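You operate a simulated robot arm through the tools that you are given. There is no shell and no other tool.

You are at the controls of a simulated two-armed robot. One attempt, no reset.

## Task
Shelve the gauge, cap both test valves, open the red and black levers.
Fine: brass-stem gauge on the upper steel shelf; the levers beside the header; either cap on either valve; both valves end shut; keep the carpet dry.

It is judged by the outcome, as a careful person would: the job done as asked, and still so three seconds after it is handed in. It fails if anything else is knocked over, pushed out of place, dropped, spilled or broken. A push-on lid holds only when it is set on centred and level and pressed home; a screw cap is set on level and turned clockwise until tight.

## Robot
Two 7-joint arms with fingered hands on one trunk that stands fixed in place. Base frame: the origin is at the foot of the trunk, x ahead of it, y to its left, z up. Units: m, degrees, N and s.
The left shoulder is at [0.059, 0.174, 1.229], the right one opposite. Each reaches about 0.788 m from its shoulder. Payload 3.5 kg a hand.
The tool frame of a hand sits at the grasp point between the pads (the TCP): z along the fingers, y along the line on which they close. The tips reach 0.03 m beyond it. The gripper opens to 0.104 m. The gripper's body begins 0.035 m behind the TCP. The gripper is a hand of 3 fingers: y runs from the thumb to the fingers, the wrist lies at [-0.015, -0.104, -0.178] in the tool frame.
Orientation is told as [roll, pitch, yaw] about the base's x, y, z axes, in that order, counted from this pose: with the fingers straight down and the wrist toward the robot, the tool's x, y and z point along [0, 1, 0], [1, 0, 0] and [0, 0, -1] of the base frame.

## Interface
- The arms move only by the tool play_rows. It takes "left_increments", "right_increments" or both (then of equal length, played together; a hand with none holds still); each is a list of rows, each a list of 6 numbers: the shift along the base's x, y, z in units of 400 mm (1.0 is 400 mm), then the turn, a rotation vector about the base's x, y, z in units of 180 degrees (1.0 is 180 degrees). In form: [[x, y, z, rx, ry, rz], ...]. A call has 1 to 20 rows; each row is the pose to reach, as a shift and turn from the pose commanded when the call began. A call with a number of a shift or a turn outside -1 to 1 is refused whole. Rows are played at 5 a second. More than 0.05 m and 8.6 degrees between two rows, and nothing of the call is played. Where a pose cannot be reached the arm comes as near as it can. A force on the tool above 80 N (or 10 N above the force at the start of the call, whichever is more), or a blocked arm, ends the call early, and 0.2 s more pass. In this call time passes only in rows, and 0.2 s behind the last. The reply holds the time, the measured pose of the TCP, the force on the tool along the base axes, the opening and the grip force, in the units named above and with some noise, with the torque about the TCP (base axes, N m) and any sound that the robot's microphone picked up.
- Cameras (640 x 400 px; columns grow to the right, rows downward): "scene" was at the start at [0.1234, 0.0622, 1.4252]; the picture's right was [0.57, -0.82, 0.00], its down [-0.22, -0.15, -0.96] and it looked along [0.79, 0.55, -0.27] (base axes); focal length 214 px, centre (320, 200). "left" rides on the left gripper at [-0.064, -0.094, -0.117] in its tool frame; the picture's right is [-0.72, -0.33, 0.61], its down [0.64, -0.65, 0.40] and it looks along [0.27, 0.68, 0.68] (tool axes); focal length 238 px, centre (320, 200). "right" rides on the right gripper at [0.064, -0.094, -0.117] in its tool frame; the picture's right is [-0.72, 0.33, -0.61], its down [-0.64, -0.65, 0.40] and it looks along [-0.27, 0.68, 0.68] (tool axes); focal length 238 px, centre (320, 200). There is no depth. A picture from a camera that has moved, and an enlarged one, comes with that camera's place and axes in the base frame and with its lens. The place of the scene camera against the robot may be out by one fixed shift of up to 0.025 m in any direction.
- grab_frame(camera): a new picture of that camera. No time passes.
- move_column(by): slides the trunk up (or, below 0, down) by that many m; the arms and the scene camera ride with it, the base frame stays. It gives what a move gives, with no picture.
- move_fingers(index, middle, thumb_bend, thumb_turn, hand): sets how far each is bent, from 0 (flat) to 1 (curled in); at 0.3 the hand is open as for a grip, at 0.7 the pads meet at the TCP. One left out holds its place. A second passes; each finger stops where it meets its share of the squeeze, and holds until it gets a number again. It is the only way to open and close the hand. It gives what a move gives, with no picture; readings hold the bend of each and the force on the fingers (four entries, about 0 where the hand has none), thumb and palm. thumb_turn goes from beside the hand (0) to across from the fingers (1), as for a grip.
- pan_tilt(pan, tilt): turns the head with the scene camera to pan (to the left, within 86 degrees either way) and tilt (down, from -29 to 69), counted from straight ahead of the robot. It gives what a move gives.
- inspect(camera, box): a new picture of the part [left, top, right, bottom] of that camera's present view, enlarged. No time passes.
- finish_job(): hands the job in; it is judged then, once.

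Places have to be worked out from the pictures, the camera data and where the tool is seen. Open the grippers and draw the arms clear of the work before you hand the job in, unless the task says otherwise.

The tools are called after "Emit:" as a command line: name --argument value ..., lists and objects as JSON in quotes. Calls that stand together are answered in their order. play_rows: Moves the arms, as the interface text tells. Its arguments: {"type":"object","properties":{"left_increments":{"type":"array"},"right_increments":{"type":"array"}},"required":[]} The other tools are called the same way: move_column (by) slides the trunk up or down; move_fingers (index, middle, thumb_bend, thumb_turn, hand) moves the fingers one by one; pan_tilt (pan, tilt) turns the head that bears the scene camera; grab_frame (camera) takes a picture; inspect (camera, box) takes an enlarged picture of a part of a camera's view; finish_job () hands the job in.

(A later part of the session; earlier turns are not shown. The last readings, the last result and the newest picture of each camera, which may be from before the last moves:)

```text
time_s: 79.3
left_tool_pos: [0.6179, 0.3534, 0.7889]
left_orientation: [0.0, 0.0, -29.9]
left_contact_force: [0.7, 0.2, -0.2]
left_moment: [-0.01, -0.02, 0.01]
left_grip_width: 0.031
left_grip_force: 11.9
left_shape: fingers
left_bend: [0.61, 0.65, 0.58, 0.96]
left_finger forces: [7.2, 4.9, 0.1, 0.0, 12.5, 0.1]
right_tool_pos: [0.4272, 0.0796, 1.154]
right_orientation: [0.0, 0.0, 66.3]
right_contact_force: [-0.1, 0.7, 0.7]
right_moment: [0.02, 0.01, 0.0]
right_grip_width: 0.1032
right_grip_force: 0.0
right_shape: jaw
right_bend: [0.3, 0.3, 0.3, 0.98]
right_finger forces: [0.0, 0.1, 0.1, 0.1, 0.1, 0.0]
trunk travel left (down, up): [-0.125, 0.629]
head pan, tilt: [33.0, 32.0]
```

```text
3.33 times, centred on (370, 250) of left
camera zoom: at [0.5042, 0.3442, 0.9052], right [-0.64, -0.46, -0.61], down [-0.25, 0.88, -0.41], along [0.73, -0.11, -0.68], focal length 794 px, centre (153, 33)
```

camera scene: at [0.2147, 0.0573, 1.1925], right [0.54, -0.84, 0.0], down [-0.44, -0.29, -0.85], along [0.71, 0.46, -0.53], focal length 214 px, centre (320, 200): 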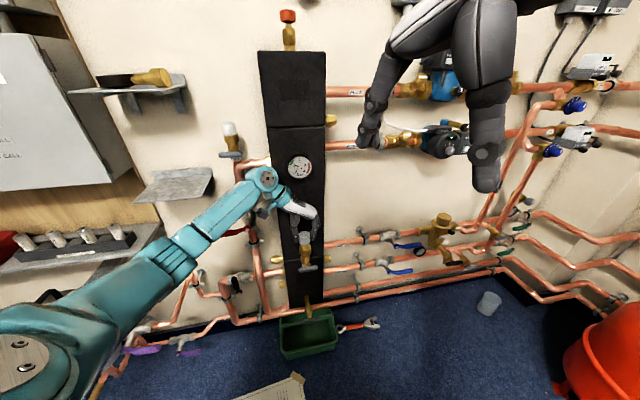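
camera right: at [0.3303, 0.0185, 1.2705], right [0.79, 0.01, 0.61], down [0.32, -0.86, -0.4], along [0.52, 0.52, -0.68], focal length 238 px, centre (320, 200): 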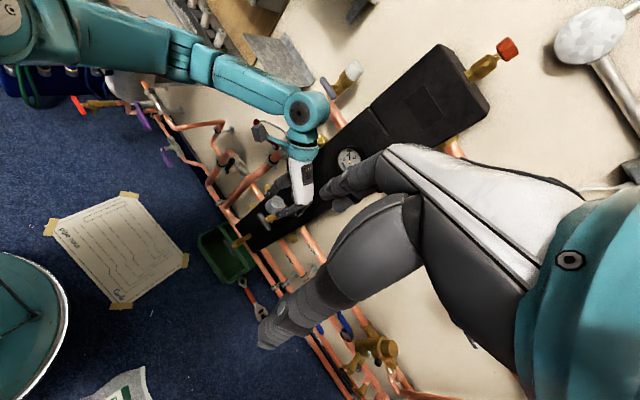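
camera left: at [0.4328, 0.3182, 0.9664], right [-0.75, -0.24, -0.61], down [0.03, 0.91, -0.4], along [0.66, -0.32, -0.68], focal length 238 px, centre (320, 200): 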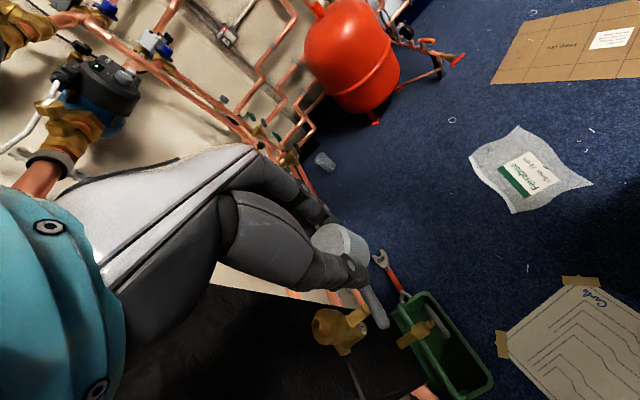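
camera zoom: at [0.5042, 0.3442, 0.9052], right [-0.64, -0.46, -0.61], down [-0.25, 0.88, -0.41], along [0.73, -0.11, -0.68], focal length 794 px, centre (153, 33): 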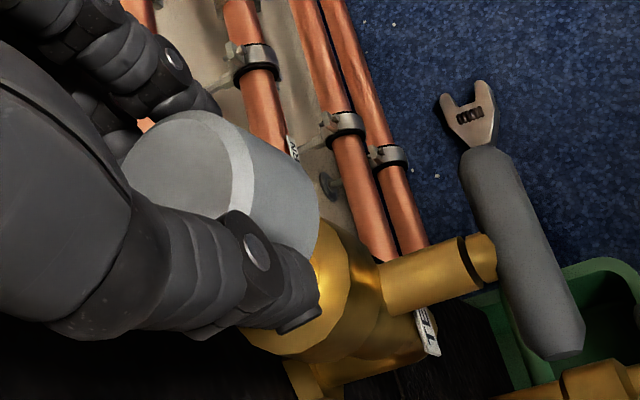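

Wrist now clears the header. I move the cap back over T2 (target TCP ≈ [0.628,0.363]) and lower to the nozzle tip.

Emit:
play_rows --left_increments '[[0.013, 0.012, 0, 0, 0, 0], [0.026, 0.0243, -0.015, 0, 0, 0], [0.026, 0.0243, -0.04, 0, 0, 0]]'

Emit:
inspect --camera "scene" --box '[290, 215, 330, 255]'

Emit:
inspect --camera "right" --box '[260, 170, 310, 220]'

Emit:
inspect --camera "left" --box '[300, 190, 420, 280]'

```text
time_s: 80.1
left_tool_pos: [0.6288, 0.3627, 0.7744]
left_orientation: [0.2, 0.0, -30.1]
left_contact_force: [0.1, -0.2, -0.9]
left_moment: [0.02, 0.02, 0.04]
left_grip_width: 0.0311
left_grip_force: 12.0
left_shape: fingers
left_bend: [0.61, 0.65, 0.58, 0.96]
left_finger forces: [7.3, 4.9, 0.0, 0.0, 12.5, 0.0]
right_tool_pos: [0.4265, 0.0794, 1.1547]
right_orientation: [0.0, 0.0, 66.4]
right_contact_force: [-0.3, -0.1, 0.0]
right_moment: [-0.01, 0.02, 0.0]
right_grip_width: 0.1035
right_grip_force: 0.1
right_shape: jaw
right_bend: [0.3, 0.3, 0.3, 0.98]
right_finger forces: [0.0, 0.0, 0.1, 0.0, 0.1, 0.0]
trunk travel left (down, up): [-0.125, 0.629]
head pan, tilt: [33.0, 32.0]
```

```text
10.00 times, centred on (310, 235) of scene
camera zoom: at [0.2147, 0.0574, 1.1923], right [0.55, -0.84, 0.0], down [-0.44, -0.29, -0.85], along [0.71, 0.46, -0.53], focal length 2145 px, centre (420, -150)
```

zoom: 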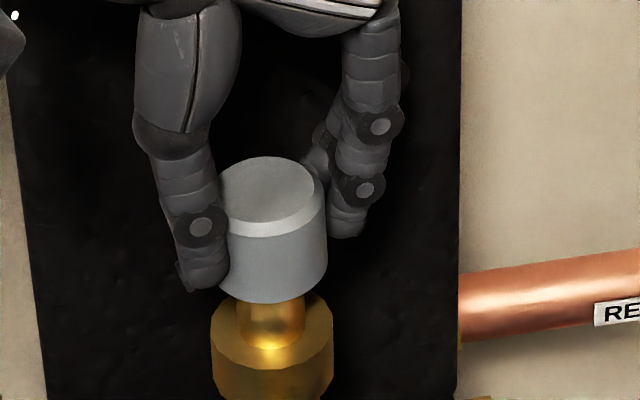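

```text
8.00 times, centred on (285, 195) of right
camera zoom: at [0.3301, 0.0186, 1.2706], right [0.79, 0.01, 0.61], down [0.32, -0.86, -0.4], along [0.52, 0.52, -0.68], focal length 1907 px, centre (600, 240)
```

zoom: 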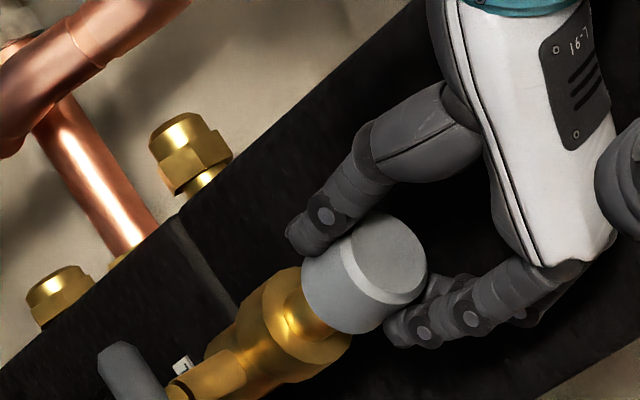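

```text
4.44 times, centred on (360, 235) of left
camera zoom: at [0.5146, 0.3536, 0.8896], right [-0.64, -0.46, -0.61], down [-0.24, 0.88, -0.4], along [0.73, -0.11, -0.68], focal length 1059 px, centre (142, 44)
```

zoom: 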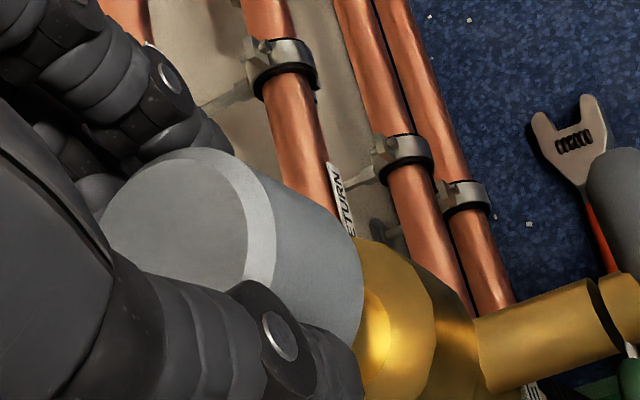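

Aligned in scene and right views; left view suggests ~2 mm more toward the header. I apply that and lower 8 mm.

Emit:
play_rows --left_increments '[[0.004, 0.004, 0, 0, 0, 0], [0.004, 0.004, -0.01, 0, 0, 0], [0.004, 0.004, -0.02, 0, 0, 0]]'

Emit:
inspect --camera "scene" --box '[290, 215, 330, 255]'

Emit:
inspect --camera "right" --box '[260, 170, 310, 220]'

Emit:
inspect --camera "left" --box '[300, 190, 420, 280]'

```text
time_s: 80.9
left_tool_pos: [0.6303, 0.3651, 0.7638]
left_orientation: [0.1, 0.0, -30.1]
left_contact_force: [0.2, -0.6, -0.9]
left_moment: [0.01, 0.03, -0.01]
left_grip_width: 0.0311
left_grip_force: 12.1
left_shape: fingers
left_bend: [0.61, 0.65, 0.58, 0.96]
left_finger forces: [7.2, 4.9, 0.0, 0.1, 12.4, 0.0]
right_tool_pos: [0.4265, 0.0792, 1.1537]
right_orientation: [-0.1, -0.1, 66.3]
right_contact_force: [0.5, -0.2, 0.6]
right_moment: [-0.01, -0.01, -0.01]
right_grip_width: 0.1037
right_grip_force: 0.0
right_shape: jaw
right_bend: [0.3, 0.3, 0.3, 0.98]
right_finger forces: [0.0, 0.0, 0.0, 0.0, 0.0, 0.0]
trunk travel left (down, up): [-0.125, 0.629]
head pan, tilt: [33.0, 32.0]
```

```text
10.00 times, centred on (310, 235) of scene
camera zoom: at [0.2147, 0.0574, 1.1923], right [0.55, -0.84, 0.0], down [-0.44, -0.29, -0.85], along [0.71, 0.46, -0.53], focal length 2145 px, centre (420, -150)
```

zoom: 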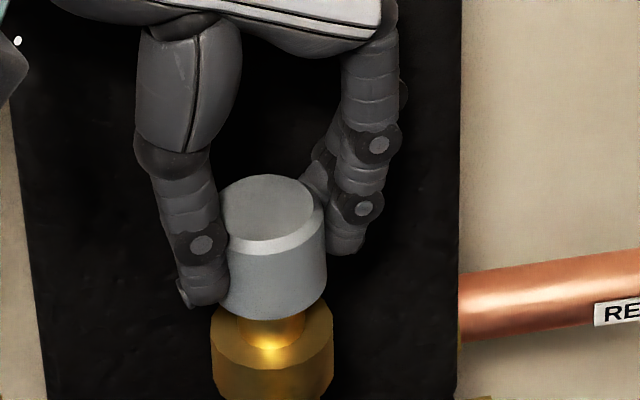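

```text
8.00 times, centred on (285, 195) of right
camera zoom: at [0.33, 0.0185, 1.2706], right [0.79, 0.01, 0.61], down [0.32, -0.86, -0.4], along [0.52, 0.52, -0.68], focal length 1907 px, centre (600, 240)
```

zoom: 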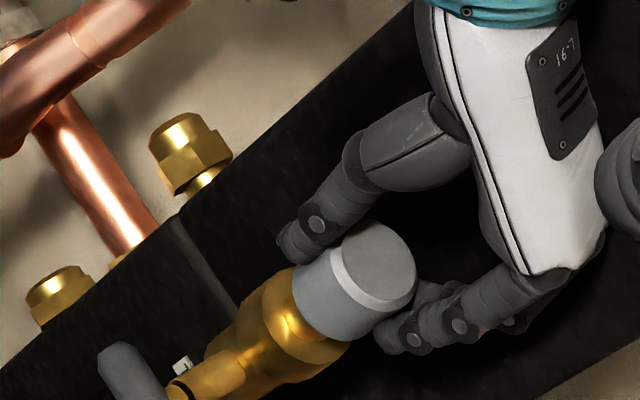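

```text
4.44 times, centred on (360, 235) of left
camera zoom: at [0.516, 0.355, 0.8806], right [-0.64, -0.46, -0.61], down [-0.24, 0.88, -0.4], along [0.73, -0.11, -0.68], focal length 1059 px, centre (142, 44)
```

zoom: 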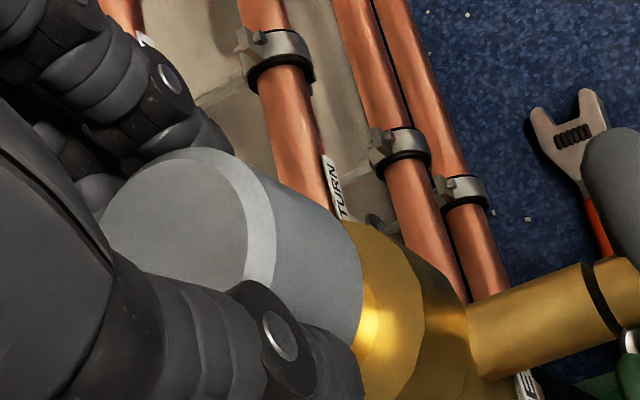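

Alignment looks right in all three views. I lower 7 mm more.

Emit:
play_rows --left_increments '[[0, 0, -0.006, 0, 0, 0], [0, 0, -0.012, 0, 0, 0], [0, 0, -0.018, 0, 0, 0]]'

Emit:
inspect --camera "scene" --box '[290, 215, 330, 255]'

Emit:
inspect --camera "right" --box '[260, 170, 310, 220]'

```text
time_s: 81.7
left_tool_pos: [0.6295, 0.364, 0.7569]
left_orientation: [-0.1, -0.1, -30.2]
left_contact_force: [0.2, 0.7, -0.3]
left_moment: [-0.01, 0.0, -0.01]
left_grip_width: 0.031
left_grip_force: 12.1
left_shape: fingers
left_bend: [0.61, 0.65, 0.58, 0.96]
left_finger forces: [7.1, 4.9, 0.0, 0.0, 12.3, 0.0]
right_tool_pos: [0.4265, 0.0776, 1.1539]
right_orientation: [0.0, 0.0, 66.4]
right_contact_force: [-0.5, 0.2, 1.0]
right_moment: [-0.02, 0.02, 0.0]
right_grip_width: 0.1037
right_grip_force: 0.1
right_shape: jaw
right_bend: [0.3, 0.3, 0.3, 0.98]
right_finger forces: [0.0, 0.1, 0.0, 0.1, 0.0, 0.1]
trunk travel left (down, up): [-0.125, 0.629]
head pan, tilt: [33.0, 32.0]
```

```text
10.00 times, centred on (310, 235) of scene
camera zoom: at [0.2147, 0.0574, 1.1923], right [0.55, -0.84, 0.0], down [-0.44, -0.29, -0.85], along [0.71, 0.46, -0.53], focal length 2145 px, centre (420, -150)
```

zoom: 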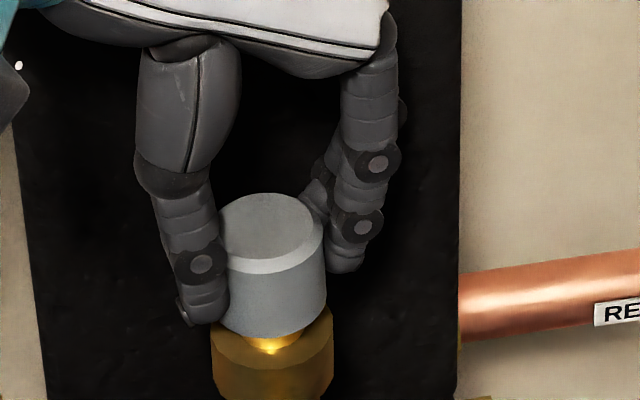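

```text
8.00 times, centred on (285, 195) of right
camera zoom: at [0.33, 0.0185, 1.2706], right [0.79, 0.01, 0.61], down [0.32, -0.86, -0.4], along [0.52, 0.52, -0.68], focal length 1907 px, centre (600, 240)
```

zoom: 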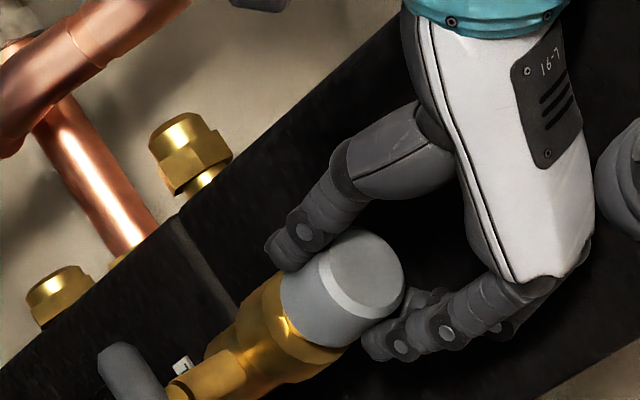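

The cap slides over the nozzle without any contact force. I continue down 6 mm.

Emit:
play_rows --left_increments '[[0, 0, -0.005, 0, 0, 0], [0, 0, -0.01, 0, 0, 0], [0, 0, -0.015, 0, 0, 0]]'

Emit:
inspect --camera "scene" --box '[290, 215, 330, 255]'

Emit:
inspect --camera "right" --box '[260, 170, 310, 220]'

```text
time_s: 82.5
left_tool_pos: [0.6306, 0.3649, 0.7507]
left_orientation: [-0.1, 0.1, -30.1]
left_contact_force: [0.3, -0.1, 0.4]
left_moment: [0.03, 0.0, 0.02]
left_grip_width: 0.0313
left_grip_force: 12.2
left_shape: fingers
left_bend: [0.61, 0.65, 0.58, 0.96]
left_finger forces: [7.2, 4.8, 0.1, 0.2, 12.5, 0.0]
right_tool_pos: [0.4257, 0.0781, 1.1531]
right_orientation: [0.0, 0.1, 66.3]
right_contact_force: [-0.6, 0.0, -1.0]
right_moment: [-0.03, -0.01, 0.01]
right_grip_width: 0.1035
right_grip_force: 0.1
right_shape: jaw
right_bend: [0.3, 0.3, 0.3, 0.98]
right_finger forces: [0.0, 0.0, 0.1, 0.0, 0.0, 0.0]
trunk travel left (down, up): [-0.125, 0.629]
head pan, tilt: [33.0, 32.0]
```

```text
10.00 times, centred on (310, 235) of scene
camera zoom: at [0.2147, 0.0574, 1.1923], right [0.55, -0.84, 0.0], down [-0.44, -0.29, -0.85], along [0.71, 0.46, -0.53], focal length 2145 px, centre (420, -150)
```

zoom: 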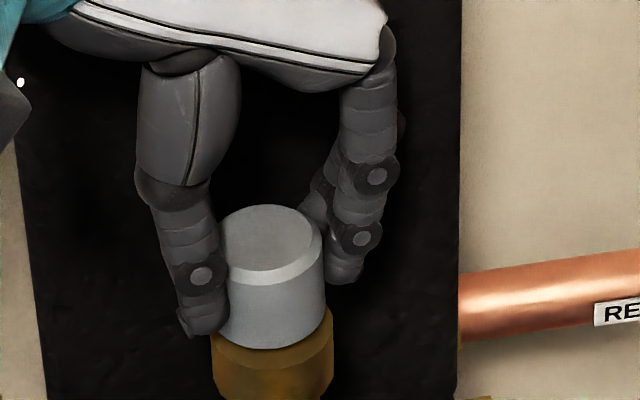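

```text
8.00 times, centred on (285, 195) of right
camera zoom: at [0.33, 0.0185, 1.2706], right [0.79, 0.01, 0.61], down [0.32, -0.86, -0.4], along [0.52, 0.52, -0.68], focal length 1907 px, centre (600, 240)
```

zoom: 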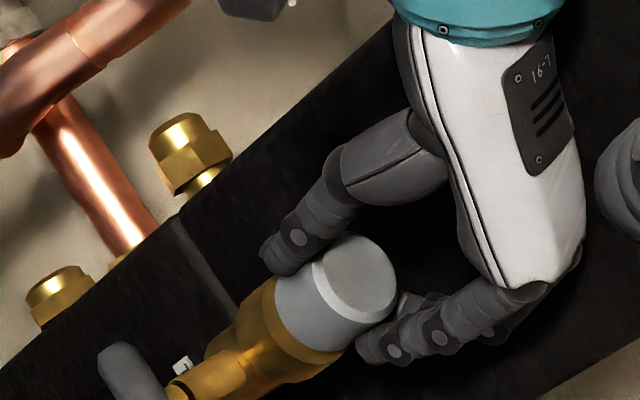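

Nearly down on the flange, still no side load. I press on in small steps.

Emit:
play_rows --left_increments '[[0, 0, -0.006, 0, 0, 0], [0, 0, -0.012, 0, 0, 0], [0, 0, -0.018, 0, 0, 0]]'

Emit:
inspect --camera "scene" --box '[290, 215, 330, 255]'

Emit:
inspect --camera "right" --box '[260, 170, 310, 220]'

```text
time_s: 83.3
left_tool_pos: [0.6315, 0.3669, 0.7441]
left_orientation: [0.1, 0.1, -30.1]
left_contact_force: [0.1, -2.3, 1.3]
left_moment: [0.0, 0.02, -0.01]
left_grip_width: 0.0307
left_grip_force: 11.8
left_shape: fingers
left_bend: [0.61, 0.65, 0.58, 0.96]
left_finger forces: [7.2, 4.7, 0.0, 0.0, 12.1, 0.1]
right_tool_pos: [0.4257, 0.0798, 1.1549]
right_orientation: [0.0, 0.0, 66.2]
right_contact_force: [0.3, -0.3, -0.5]
right_moment: [-0.03, -0.02, 0.04]
right_grip_width: 0.1036
right_grip_force: 0.0
right_shape: jaw
right_bend: [0.3, 0.3, 0.3, 0.98]
right_finger forces: [0.1, 0.0, 0.0, 0.1, 0.0, 0.0]
trunk travel left (down, up): [-0.125, 0.629]
head pan, tilt: [33.0, 32.0]
```

```text
10.00 times, centred on (310, 235) of scene
camera zoom: at [0.2145, 0.0572, 1.1924], right [0.55, -0.84, 0.0], down [-0.44, -0.29, -0.85], along [0.71, 0.46, -0.53], focal length 2145 px, centre (420, -150)
```

zoom: 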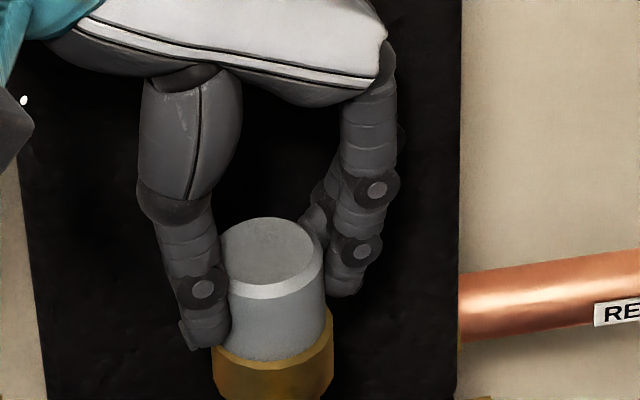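

```text
8.00 times, centred on (285, 195) of right
camera zoom: at [0.3298, 0.0184, 1.2707], right [0.79, 0.01, 0.61], down [0.32, -0.86, -0.4], along [0.52, 0.52, -0.68], focal length 1907 px, centre (600, 240)
```

zoom: 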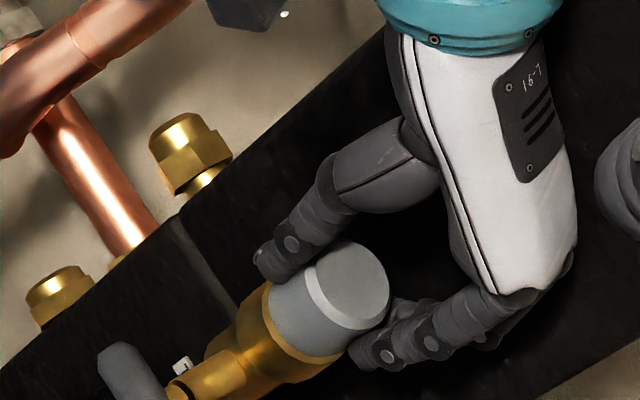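

Emit:
play_rows --left_increments '[[0, -0.002, -0.005, 0, 0, 0], [0, -0.002, -0.01, 0, 0, 0], [0, -0.002, -0.015, 0, 0, 0]]'

Emit:
inspect --camera "scene" --box '[290, 215, 330, 255]'

Emit:
inspect --camera "right" --box '[260, 170, 310, 220]'

```text
time_s: 84.1
left_tool_pos: [0.6333, 0.3644, 0.7422]
left_orientation: [0.2, -0.4, -30.1]
left_contact_force: [1.3, 2.0, 18.5]
left_moment: [0.07, 0.09, 0.02]
left_grip_width: 0.0307
left_grip_force: 14.5
left_shape: fingers
left_bend: [0.62, 0.65, 0.58, 0.96]
left_finger forces: [8.0, 7.2, 0.0, 0.0, 14.0, 0.0]
right_tool_pos: [0.4243, 0.0782, 1.1554]
right_orientation: [-0.2, -0.1, 66.3]
right_contact_force: [-0.8, -0.5, 0.0]
right_moment: [-0.02, 0.01, -0.01]
right_grip_width: 0.1035
right_grip_force: 0.1
right_shape: jaw
right_bend: [0.3, 0.3, 0.3, 0.98]
right_finger forces: [0.0, 0.0, 0.0, 0.1, 0.0, 0.0]
trunk travel left (down, up): [-0.125, 0.629]
head pan, tilt: [33.0, 32.0]
```

```text
10.00 times, centred on (310, 235) of scene
camera zoom: at [0.2131, 0.0566, 1.1929], right [0.55, -0.84, 0.0], down [-0.44, -0.29, -0.85], along [0.71, 0.46, -0.53], focal length 2145 px, centre (420, -150)
```

zoom: 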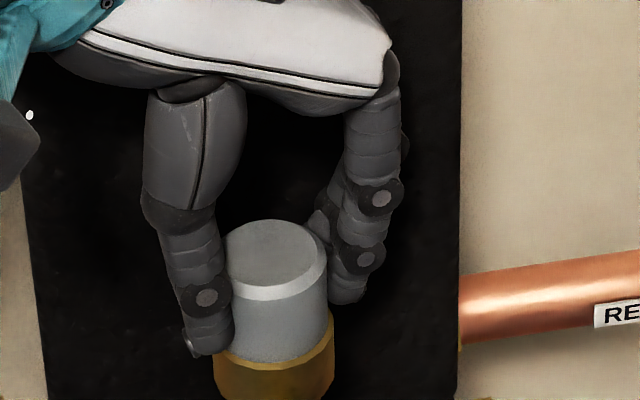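

```text
8.00 times, centred on (285, 195) of right
camera zoom: at [0.3283, 0.0177, 1.2714], right [0.79, 0.01, 0.61], down [0.32, -0.86, -0.4], along [0.52, 0.52, -0.68], focal length 1907 px, centre (600, 240)
```

zoom: 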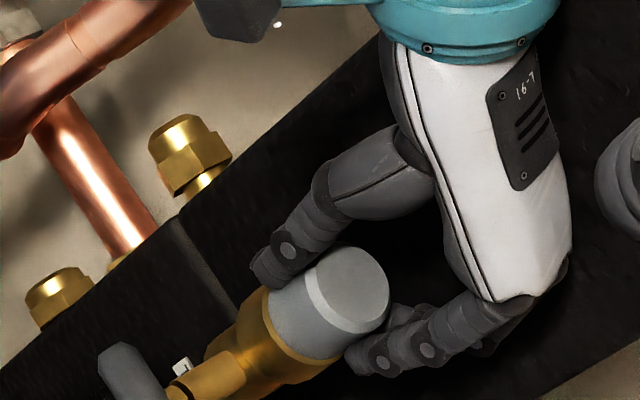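

Seated at 18 N. I release, raise 4.5 cm, and close the fingertips for a firm press.

Emit:
move_fingers --hand "left" --index 0.48 --middle 0.48 --thumb_bend 0.48

Emit:
play_rows --left_increments '[[0, 0, 0.04, 0, 0, 0], [0, 0, 0.08, 0, 0, 0], [0, 0, 0.115, 0, 0, 0]]'

Emit:
move_fingers --hand "left" --index 0.7 --middle 0.7 --thumb_bend 0.7

Emit:
inspect --camera "scene" --box '[285, 205, 335, 265]'

Emit:
inspect --camera "right" --box '[255, 160, 315, 230]'

Emit:
inspect --camera "left" --box '[290, 190, 450, 310]'

```text
time_s: 85.1
left_tool_pos: [0.631, 0.3647, 0.7375]
left_orientation: [0.1, 0.1, -30.1]
left_contact_force: [-0.1, -0.2, 0.1]
left_moment: [-0.02, -0.01, -0.02]
left_grip_width: 0.0569
left_grip_force: 0.0
left_shape: fingers
left_bend: [0.48, 0.48, 0.48, 0.97]
left_finger forces: [0.0, 0.0, 0.0, 0.0, 0.0, 0.0]
right_tool_pos: [0.4255, 0.0789, 1.1537]
right_orientation: [0.0, 0.0, 66.3]
right_contact_force: [-0.5, -0.1, -0.7]
right_moment: [-0.01, -0.05, 0.01]
right_grip_width: 0.1036
right_grip_force: 0.1
right_shape: jaw
right_bend: [0.3, 0.3, 0.3, 0.98]
right_finger forces: [0.1, 0.0, 0.0, 0.0, 0.0, 0.1]
trunk travel left (down, up): [-0.125, 0.629]
head pan, tilt: [33.0, 32.0]
```

```text
time_s: 85.9
left_tool_pos: [0.631, 0.3629, 0.7832]
left_orientation: [0.0, 0.0, -30.2]
left_contact_force: [0.9, -0.5, -0.3]
left_moment: [0.01, -0.03, 0.01]
left_grip_width: 0.0568
left_grip_force: 0.1
left_shape: fingers
left_bend: [0.48, 0.48, 0.48, 0.97]
left_finger forces: [0.0, 0.0, 0.1, 0.1, 0.1, 0.0]
right_tool_pos: [0.4253, 0.0796, 1.1529]
right_orientation: [0.0, 0.0, 66.3]
right_contact_force: [0.2, -0.3, -0.1]
right_moment: [-0.02, -0.02, 0.05]
right_grip_width: 0.1038
right_grip_force: 0.2
right_shape: jaw
right_bend: [0.3, 0.3, 0.3, 0.98]
right_finger forces: [0.0, 0.1, 0.0, 0.0, 0.1, 0.0]
trunk travel left (down, up): [-0.125, 0.629]
head pan, tilt: [33.0, 32.0]
```

```text
time_s: 86.9
left_tool_pos: [0.6306, 0.363, 0.7823]
left_orientation: [0.0, 0.0, -30.2]
left_contact_force: [0.7, 0.8, -0.7]
left_moment: [-0.01, -0.02, -0.02]
left_grip_width: 0.0015
left_grip_force: 0.0
left_shape: fingers
left_bend: [0.7, 0.7, 0.7, 0.97]
left_finger forces: [0.0, 0.0, 0.1, 0.0, 0.0, 0.0]
right_tool_pos: [0.4254, 0.0796, 1.1534]
right_orientation: [0.0, 0.1, 66.4]
right_contact_force: [-0.7, 0.2, -0.9]
right_moment: [0.01, 0.02, 0.02]
right_grip_width: 0.1037
right_grip_force: 0.0
right_shape: jaw
right_bend: [0.3, 0.3, 0.3, 0.98]
right_finger forces: [0.1, 0.0, 0.0, 0.0, 0.1, 0.0]
trunk travel left (down, up): [-0.125, 0.629]
head pan, tilt: [33.0, 32.0]
```

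```text
6.67 times, centred on (310, 235) of scene
camera zoom: at [0.2147, 0.0574, 1.1923], right [0.55, -0.84, 0.0], down [-0.44, -0.29, -0.85], along [0.71, 0.46, -0.53], focal length 1430 px, centre (387, -33)
```

zoom: 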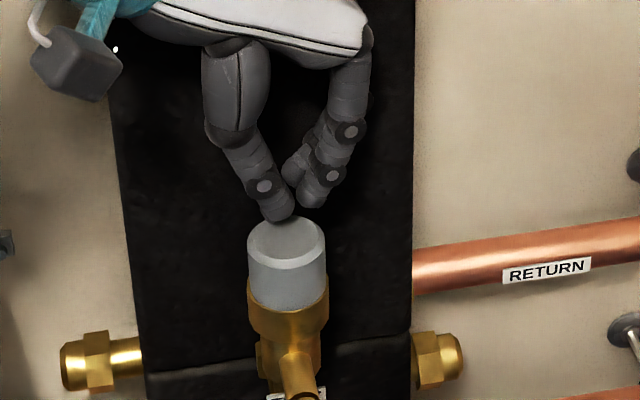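

```text
5.71 times, centred on (285, 195) of right
camera zoom: at [0.3299, 0.0185, 1.2706], right [0.79, 0.01, 0.61], down [0.32, -0.86, -0.4], along [0.52, 0.52, -0.68], focal length 1362 px, centre (520, 229)
```

zoom: 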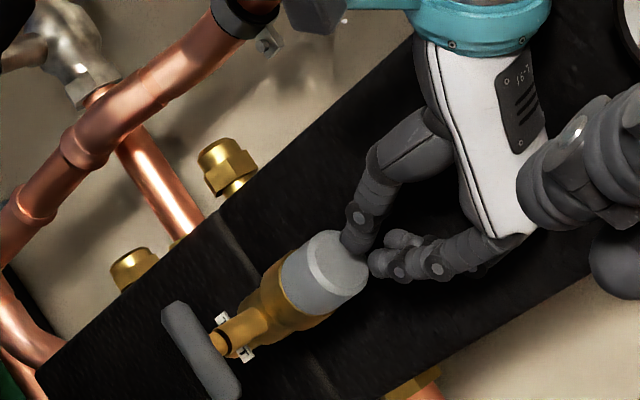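

```text
3.33 times, centred on (370, 250) of left
camera zoom: at [0.5167, 0.3547, 0.8998], right [-0.64, -0.46, -0.61], down [-0.24, 0.88, -0.4], along [0.73, -0.11, -0.68], focal length 794 px, centre (153, 33)
```

zoom: 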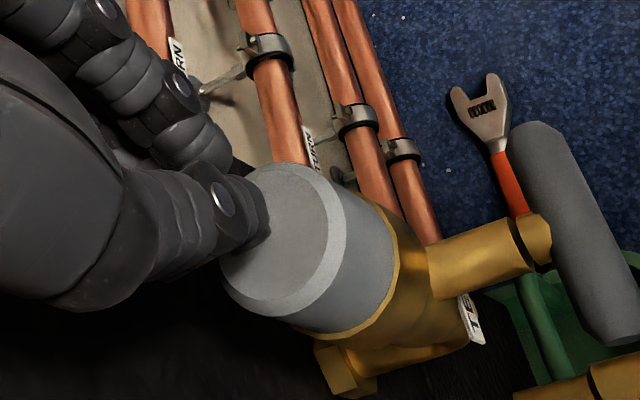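

Cap T2 sits level. I centre the tips (as at T1) and press down to about 45–60 N.

Emit:
play_rows --left_increments '[[-0.0035, 0.012, -0.02, 0, 0, 0], [-0.0035, 0.012, -0.04, 0, 0, 0], [-0.0035, 0.012, -0.05, 0, 0, 0], [-0.0035, 0.012, -0.056, 0, 0, 0]]'

Emit:
inspect --camera "scene" --box '[285, 205, 335, 265]'

Emit:
inspect --camera "right" --box '[255, 160, 315, 230]'

```text
time_s: 87.9
left_tool_pos: [0.6311, 0.3681, 0.7671]
left_orientation: [0.3, -0.5, -29.9]
left_contact_force: [-4.9, 2.6, 22.1]
left_moment: [0.03, 0.47, -0.02]
left_grip_width: 0.0018
left_grip_force: 10.7
left_shape: fingers
left_bend: [0.7, 0.7, 0.7, 0.97]
left_finger forces: [0.1, 0.1, 0.0, 0.0, 21.8, 0.0]
right_tool_pos: [0.424, 0.0782, 1.1552]
right_orientation: [-0.1, -0.1, 66.3]
right_contact_force: [0.4, 0.4, 0.2]
right_moment: [0.04, -0.01, 0.02]
right_grip_width: 0.1034
right_grip_force: 0.1
right_shape: jaw
right_bend: [0.3, 0.3, 0.3, 0.98]
right_finger forces: [0.0, 0.0, 0.0, 0.0, 0.0, 0.0]
trunk travel left (down, up): [-0.125, 0.629]
head pan, tilt: [33.0, 32.0]
```

```text
6.67 times, centred on (310, 235) of scene
camera zoom: at [0.2123, 0.0566, 1.1933], right [0.55, -0.84, 0.0], down [-0.44, -0.29, -0.85], along [0.71, 0.46, -0.53], focal length 1430 px, centre (387, -33)
```

zoom: 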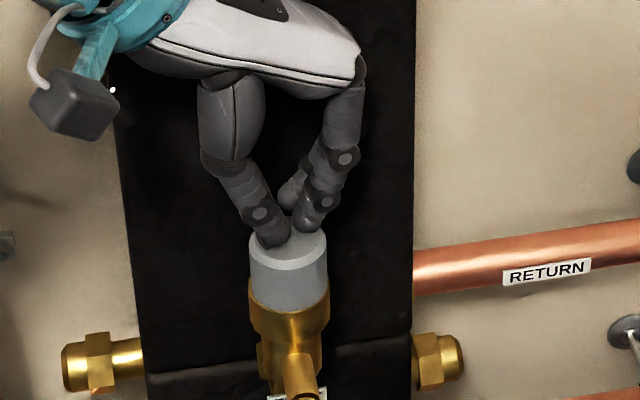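

```text
5.71 times, centred on (285, 195) of right
camera zoom: at [0.3274, 0.0177, 1.2718], right [0.79, 0.01, 0.62], down [0.32, -0.86, -0.4], along [0.52, 0.52, -0.68], focal length 1362 px, centre (520, 229)
```

zoom: 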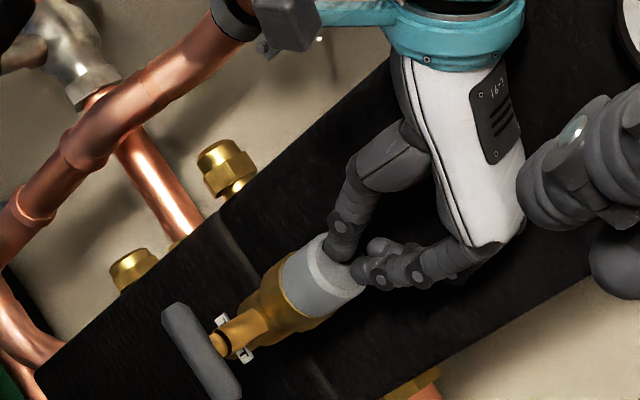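

Emit:
play_rows --left_increments '[[0.002, -0.002, -0.006, 0, 0, 0], [0.002, -0.002, -0.012, 0, 0, 0], [0.002, -0.002, -0.018, 0, 0, 0], [0.002, -0.002, -0.018, 0, 0, 0]]'

Emit:
play_rows --left_increments '[[-0.002, -0.002, 0.03, 0, 0, 0], [-0.01, -0.01, 0.08, 0, 0, 0]]'

Emit:
inspect --camera "scene" --box '[285, 205, 335, 265]'

Emit:
inspect --camera "right" --box '[255, 160, 315, 230]'

Emit:
inspect --camera "left" --box '[290, 190, 450, 310]'

```text
time_s: 88.9
left_tool_pos: [0.6313, 0.3669, 0.7676]
left_orientation: [0.7, -1.1, -29.9]
left_contact_force: [-9.4, 7.3, 56.9]
left_moment: [0.14, 1.26, -0.14]
left_grip_width: 0.0035
left_grip_force: 28.3
left_shape: fingers
left_bend: [0.7, 0.7, 0.7, 0.98]
left_finger forces: [0.0, 0.0, 0.0, 0.0, 56.5, 0.1]
right_tool_pos: [0.4206, 0.0769, 1.1566]
right_orientation: [-0.2, -0.2, 66.3]
right_contact_force: [-0.3, -0.2, -0.1]
right_moment: [0.01, 0.0, -0.01]
right_grip_width: 0.1035
right_grip_force: 0.1
right_shape: jaw
right_bend: [0.3, 0.3, 0.3, 0.98]
right_finger forces: [0.0, 0.0, 0.0, 0.0, 0.1, 0.0]
trunk travel left (down, up): [-0.125, 0.629]
head pan, tilt: [33.0, 32.0]
```

```text
time_s: 89.5
left_tool_pos: [0.6254, 0.3622, 0.783]
left_orientation: [-0.2, 0.3, -30.0]
left_contact_force: [0.1, 0.1, 0.3]
left_moment: [0.04, -0.03, -0.01]
left_grip_width: 0.0008
left_grip_force: 0.0
left_shape: fingers
left_bend: [0.7, 0.7, 0.7, 0.98]
left_finger forces: [0.0, 0.0, 0.0, 0.0, 0.0, 0.1]
right_tool_pos: [0.4249, 0.0787, 1.1534]
right_orientation: [-0.1, 0.0, 66.3]
right_contact_force: [0.0, -0.5, 0.7]
right_moment: [0.02, 0.0, -0.01]
right_grip_width: 0.1034
right_grip_force: 0.1
right_shape: jaw
right_bend: [0.3, 0.3, 0.3, 0.98]
right_finger forces: [0.0, 0.1, 0.1, 0.1, 0.1, 0.0]
trunk travel left (down, up): [-0.125, 0.629]
head pan, tilt: [33.0, 32.0]
```

```text
6.67 times, centred on (310, 235) of scene
camera zoom: at [0.2142, 0.0571, 1.1919], right [0.55, -0.84, 0.0], down [-0.44, -0.29, -0.85], along [0.71, 0.46, -0.53], focal length 1430 px, centre (387, -33)
```

zoom: 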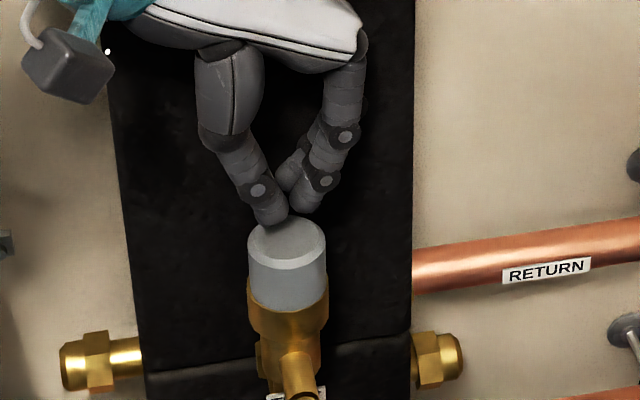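

```text
5.71 times, centred on (285, 195) of right
camera zoom: at [0.3295, 0.0182, 1.2702], right [0.79, 0.01, 0.61], down [0.32, -0.86, -0.4], along [0.52, 0.52, -0.68], focal length 1362 px, centre (520, 229)
```

zoom: 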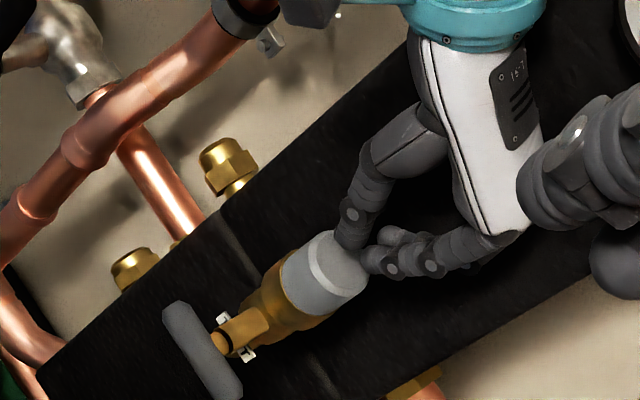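

```text
3.33 times, centred on (370, 250) of left
camera zoom: at [0.5126, 0.3545, 0.9009], right [-0.65, -0.46, -0.61], down [-0.25, 0.88, -0.4], along [0.72, -0.11, -0.68], focal length 794 px, centre (153, 33)
```

zoom: 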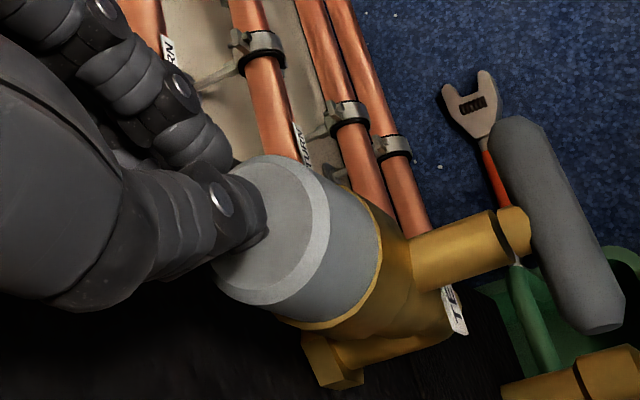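

Both caps are on and level. Now the levers: I back the left hand away from the header and turn it back to yaw −47.5°.

Emit:
play_rows --left_increments '[[-0.07, -0.065, 0.02, 0, 0, 0], [-0.155, -0.145, 0.04, 0, 0, -0.032], [-0.24, -0.22, 0.05, 0, 0, -0.065], [-0.24, -0.22, 0.05, 0, 0, -0.0972]]'

Emit:
grab_frame --camera "scene"

Emit:
inspect --camera "right" --box '[150, 60, 340, 270]'

```text
time_s: 90.5
left_tool_pos: [0.5307, 0.2747, 0.8069]
left_orientation: [-0.1, -0.1, -47.7]
left_contact_force: [0.1, -0.2, -0.4]
left_moment: [-0.02, 0.03, 0.03]
left_grip_width: 0.0009
left_grip_force: 0.0
left_shape: fingers
left_bend: [0.7, 0.7, 0.7, 0.98]
left_finger forces: [0.1, 0.0, 0.0, 0.0, 0.0, 0.0]
right_tool_pos: [0.426, 0.0783, 1.1531]
right_orientation: [0.1, 0.0, 66.3]
right_contact_force: [0.1, -0.2, 0.2]
right_moment: [0.01, 0.01, 0.03]
right_grip_width: 0.1036
right_grip_force: 0.0
right_shape: jaw
right_bend: [0.3, 0.3, 0.3, 0.98]
right_finger forces: [0.0, 0.0, 0.0, 0.1, 0.1, 0.1]
trunk travel left (down, up): [-0.125, 0.629]
head pan, tilt: [33.0, 32.0]
```

```text
taken
camera scene: at [0.2146, 0.0573, 1.1923], right [0.55, -0.84, 0.0], down [-0.44, -0.29, -0.85], along [0.71, 0.46, -0.53], focal length 214 px, centre (320, 200)
```

scene: 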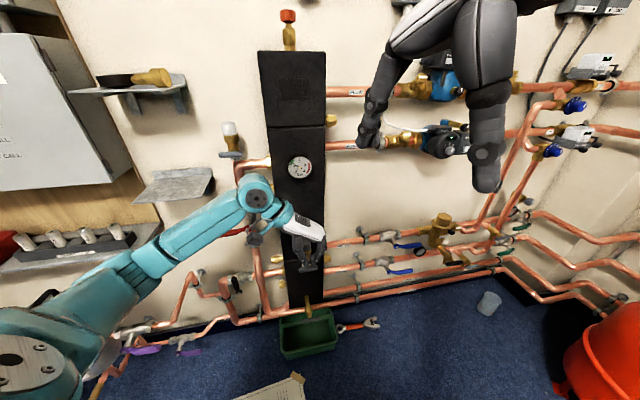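

```text
1.90 times, centred on (245, 165) of right
camera zoom: at [0.33, 0.0185, 1.2706], right [0.79, 0.01, 0.61], down [0.32, -0.86, -0.4], along [0.52, 0.52, -0.68], focal length 454 px, centre (463, 267)
```

zoom: 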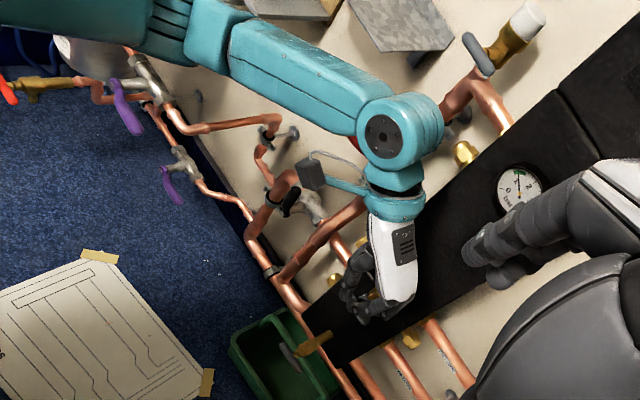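

To keep the elbow high I raise the trunk again before tilting the hand horizontal.

Emit:
move_column --by 0.2

Emit:
play_rows --left_increments '[[-0.0243, 0.0259, 0.0143, 0.0307, -0.0335, 0], [-0.0486, 0.0518, 0.0286, 0.0614, -0.067, 0], [-0.073, 0.0777, 0.043, 0.0922, -0.1005, 0], [-0.0973, 0.1036, 0.0573, 0.1229, -0.134, 0], [-0.1216, 0.1295, 0.0716, 0.1536, -0.1675, 0], [-0.1459, 0.1555, 0.0859, 0.1844, -0.201, 0], [-0.1702, 0.1814, 0.1, 0.2151, -0.2345, 0], [-0.1945, 0.2073, 0.1145, 0.2458, -0.268, 0], [-0.2189, 0.2332, 0.1289, 0.2766, -0.3015, 0], [-0.2432, 0.2591, 0.1432, 0.3073, -0.335, 0], [-0.2675, 0.285, 0.1575, 0.338, -0.3685, 0]]'

Emit:
grab_frame --camera "scene"

Emit:
grab_frame --camera "right"

```text
time_s: 92.7
left_tool_pos: [0.5297, 0.2752, 1.007]
left_orientation: [0.0, -0.1, -47.6]
left_contact_force: [-0.9, -0.5, -0.5]
left_moment: [0.04, 0.0, -0.05]
left_grip_width: 0.0012
left_grip_force: 0.1
left_shape: fingers
left_bend: [0.7, 0.7, 0.7, 0.98]
left_finger forces: [0.0, 0.0, 0.0, 0.0, 0.0, 0.1]
right_tool_pos: [0.4265, 0.079, 1.3535]
right_orientation: [0.1, 0.0, 66.3]
right_contact_force: [0.2, -0.7, -0.5]
right_moment: [-0.01, 0.01, 0.03]
right_grip_width: 0.1036
right_grip_force: 0.1
right_shape: jaw
right_bend: [0.3, 0.3, 0.3, 0.98]
right_finger forces: [0.0, 0.2, 0.0, 0.0, 0.0, 0.1]
trunk travel left (down, up): [-0.325, 0.429]
head pan, tilt: [33.0, 32.0]
```

```text
time_s: 95.1
left_tool_pos: [0.4227, 0.3891, 1.0696]
left_orientation: [90.0, 0.1, -47.5]
left_contact_force: [-0.5, 0.1, -0.1]
left_moment: [-0.02, 0.02, -0.02]
left_grip_width: 0.0008
left_grip_force: 0.0
left_shape: fingers
left_bend: [0.7, 0.7, 0.7, 0.98]
left_finger forces: [0.0, 0.0, 0.0, 0.0, 0.1, 0.1]
right_tool_pos: [0.4248, 0.0795, 1.3526]
right_orientation: [0.0, -0.1, 66.4]
right_contact_force: [-0.2, -0.4, -0.4]
right_moment: [0.04, 0.03, -0.03]
right_grip_width: 0.1035
right_grip_force: 0.1
right_shape: jaw
right_bend: [0.3, 0.3, 0.3, 0.98]
right_finger forces: [0.0, 0.0, 0.0, 0.0, 0.0, 0.0]
trunk travel left (down, up): [-0.325, 0.429]
head pan, tilt: [33.0, 32.0]
```

```text
taken
camera scene: at [0.1218, 0.0575, 1.3989], right [0.55, -0.84, 0.0], down [-0.44, -0.29, -0.85], along [0.71, 0.46, -0.53], focal length 214 px, centre (320, 200)
```

scene: 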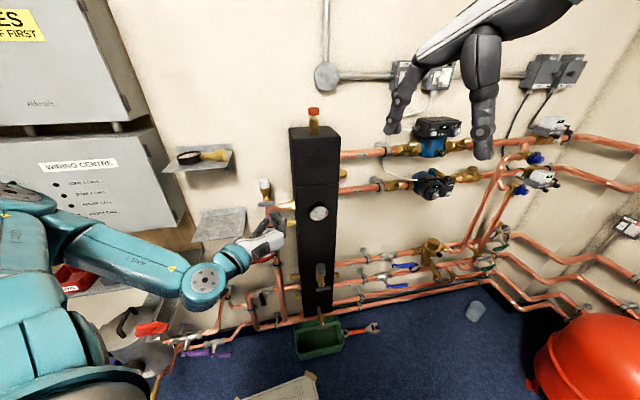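

```text
taken
camera right: at [0.3297, 0.0187, 1.4707], right [0.79, 0.01, 0.61], down [0.32, -0.86, -0.4], along [0.52, 0.52, -0.68], focal length 238 px, centre (320, 200)
```

right: 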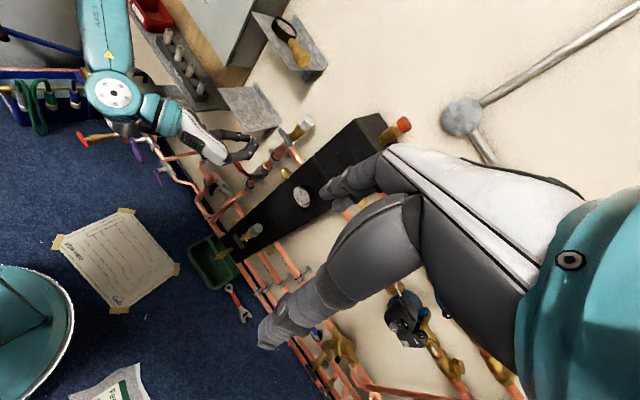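

Hand is horizontal, elbow high. I lower the trunk in two stages, watching the surroundings.

Emit:
move_column --by -0.16

Emit:
grab_frame --camera "scene"

Emit:
grab_frame --camera "right"

Emit:
grab_frame --camera "left"

```text
time_s: 96.9
left_tool_pos: [0.4444, 0.3899, 0.863]
left_orientation: [84.6, 5.1, -47.7]
left_contact_force: [0.2, 0.7, -0.1]
left_moment: [-0.01, 0.0, 0.03]
left_grip_width: 0.0009
left_grip_force: 0.0
left_shape: fingers
left_bend: [0.7, 0.7, 0.7, 0.98]
left_finger forces: [0.0, 0.2, 0.0, 0.0, 0.1, 0.0]
right_tool_pos: [0.4265, 0.0798, 1.1938]
right_orientation: [-0.1, 0.0, 66.2]
right_contact_force: [-1.7, -0.7, -0.4]
right_moment: [-0.03, -0.02, -0.03]
right_grip_width: 0.1036
right_grip_force: 0.0
right_shape: jaw
right_bend: [0.3, 0.3, 0.3, 0.98]
right_finger forces: [0.1, 0.0, 0.0, 0.0, 0.0, 0.1]
trunk travel left (down, up): [-0.165, 0.589]
head pan, tilt: [33.0, 32.0]
```

```text
taken
camera scene: at [0.192, 0.0573, 1.2346], right [0.55, -0.84, 0.0], down [-0.44, -0.29, -0.85], along [0.71, 0.46, -0.53], focal length 214 px, centre (320, 200)
```

scene: 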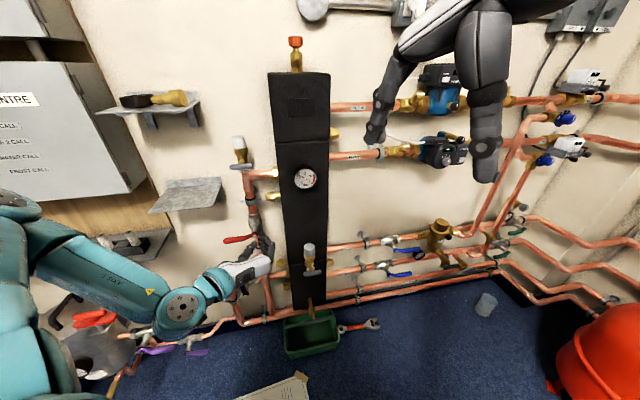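

```text
taken
camera right: at [0.3291, 0.0184, 1.3112], right [0.79, 0.01, 0.61], down [0.32, -0.86, -0.4], along [0.52, 0.52, -0.68], focal length 238 px, centre (320, 200)
```

right: 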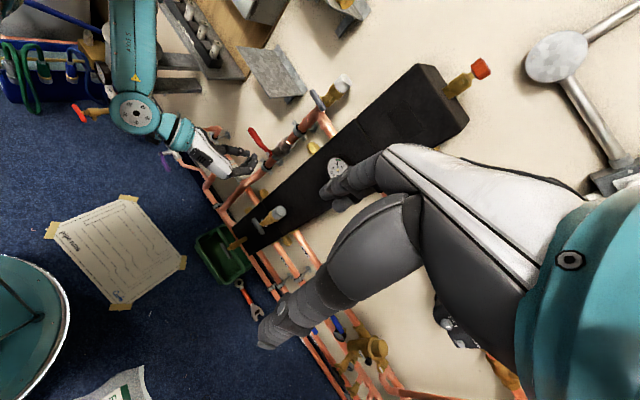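

```text
taken
camera left: at [0.2875, 0.3794, 0.8181], right [0.14, 0.66, -0.74], down [-0.06, 0.75, 0.66], along [0.99, -0.05, 0.14], focal length 238 px, centre (320, 200)
```

left: 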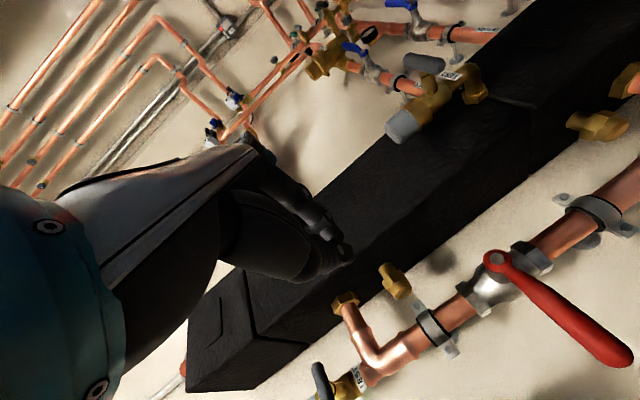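

The left arm deviated while lowering — something upstream may be touching. I look to the left and down at the elbow area.

Emit:
pan_tilt --pan 75 --tilt 45

Emit:
grab_frame --camera "scene"

Emit:
pan_tilt --pan 50 --tilt 40

Emit:
grab_frame --camera "scene"

```text
time_s: 98.0
left_tool_pos: [0.4447, 0.3899, 0.8617]
left_orientation: [84.6, 5.1, -47.7]
left_contact_force: [-0.8, -0.8, 0.3]
left_moment: [-0.01, -0.02, 0.0]
left_grip_width: 0.001
left_grip_force: 0.0
left_shape: fingers
left_bend: [0.7, 0.7, 0.7, 0.98]
left_finger forces: [0.0, 0.0, 0.0, 0.0, 0.0, 0.0]
right_tool_pos: [0.4258, 0.0795, 1.1923]
right_orientation: [0.0, 0.0, 66.3]
right_contact_force: [-1.2, -0.2, 0.3]
right_moment: [0.01, -0.01, -0.02]
right_grip_width: 0.1036
right_grip_force: 0.1
right_shape: jaw
right_bend: [0.3, 0.3, 0.3, 0.98]
right_finger forces: [0.1, 0.1, 0.1, 0.0, 0.0, 0.0]
trunk travel left (down, up): [-0.165, 0.589]
head pan, tilt: [75.0, 45.0]
```

```text
taken
camera scene: at [0.1385, 0.0871, 1.2149], right [0.97, -0.26, 0.0], down [-0.18, -0.68, -0.71], along [0.18, 0.68, -0.71], focal length 214 px, centre (320, 200)
```

scene: 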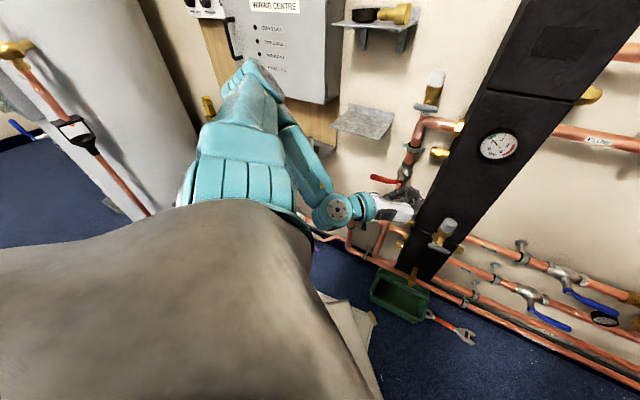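

```text
time_s: 98.9
left_tool_pos: [0.4454, 0.3912, 0.8622]
left_orientation: [84.6, 5.1, -47.7]
left_contact_force: [-0.2, 0.0, -0.3]
left_moment: [0.02, 0.01, 0.01]
left_grip_width: 0.0009
left_grip_force: 0.3
left_shape: fingers
left_bend: [0.7, 0.7, 0.7, 0.98]
left_finger forces: [0.0, 0.0, 0.0, 0.0, 0.0, 0.0]
right_tool_pos: [0.4254, 0.0781, 1.1932]
right_orientation: [0.0, 0.0, 66.4]
right_contact_force: [0.5, -0.3, 0.3]
right_moment: [-0.02, 0.02, -0.03]
right_grip_width: 0.1036
right_grip_force: 0.1
right_shape: jaw
right_bend: [0.3, 0.3, 0.3, 0.98]
right_finger forces: [0.0, 0.0, 0.0, 0.0, 0.0, 0.0]
trunk travel left (down, up): [-0.165, 0.589]
head pan, tilt: [50.0, 40.0]
```

```text
taken
camera scene: at [0.172, 0.0737, 1.2222], right [0.77, -0.64, 0.0], down [-0.41, -0.49, -0.77], along [0.49, 0.59, -0.64], focal length 214 px, centre (320, 200)
```

scene: 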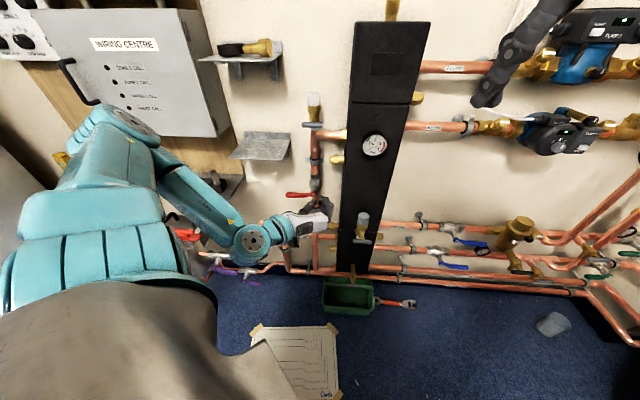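

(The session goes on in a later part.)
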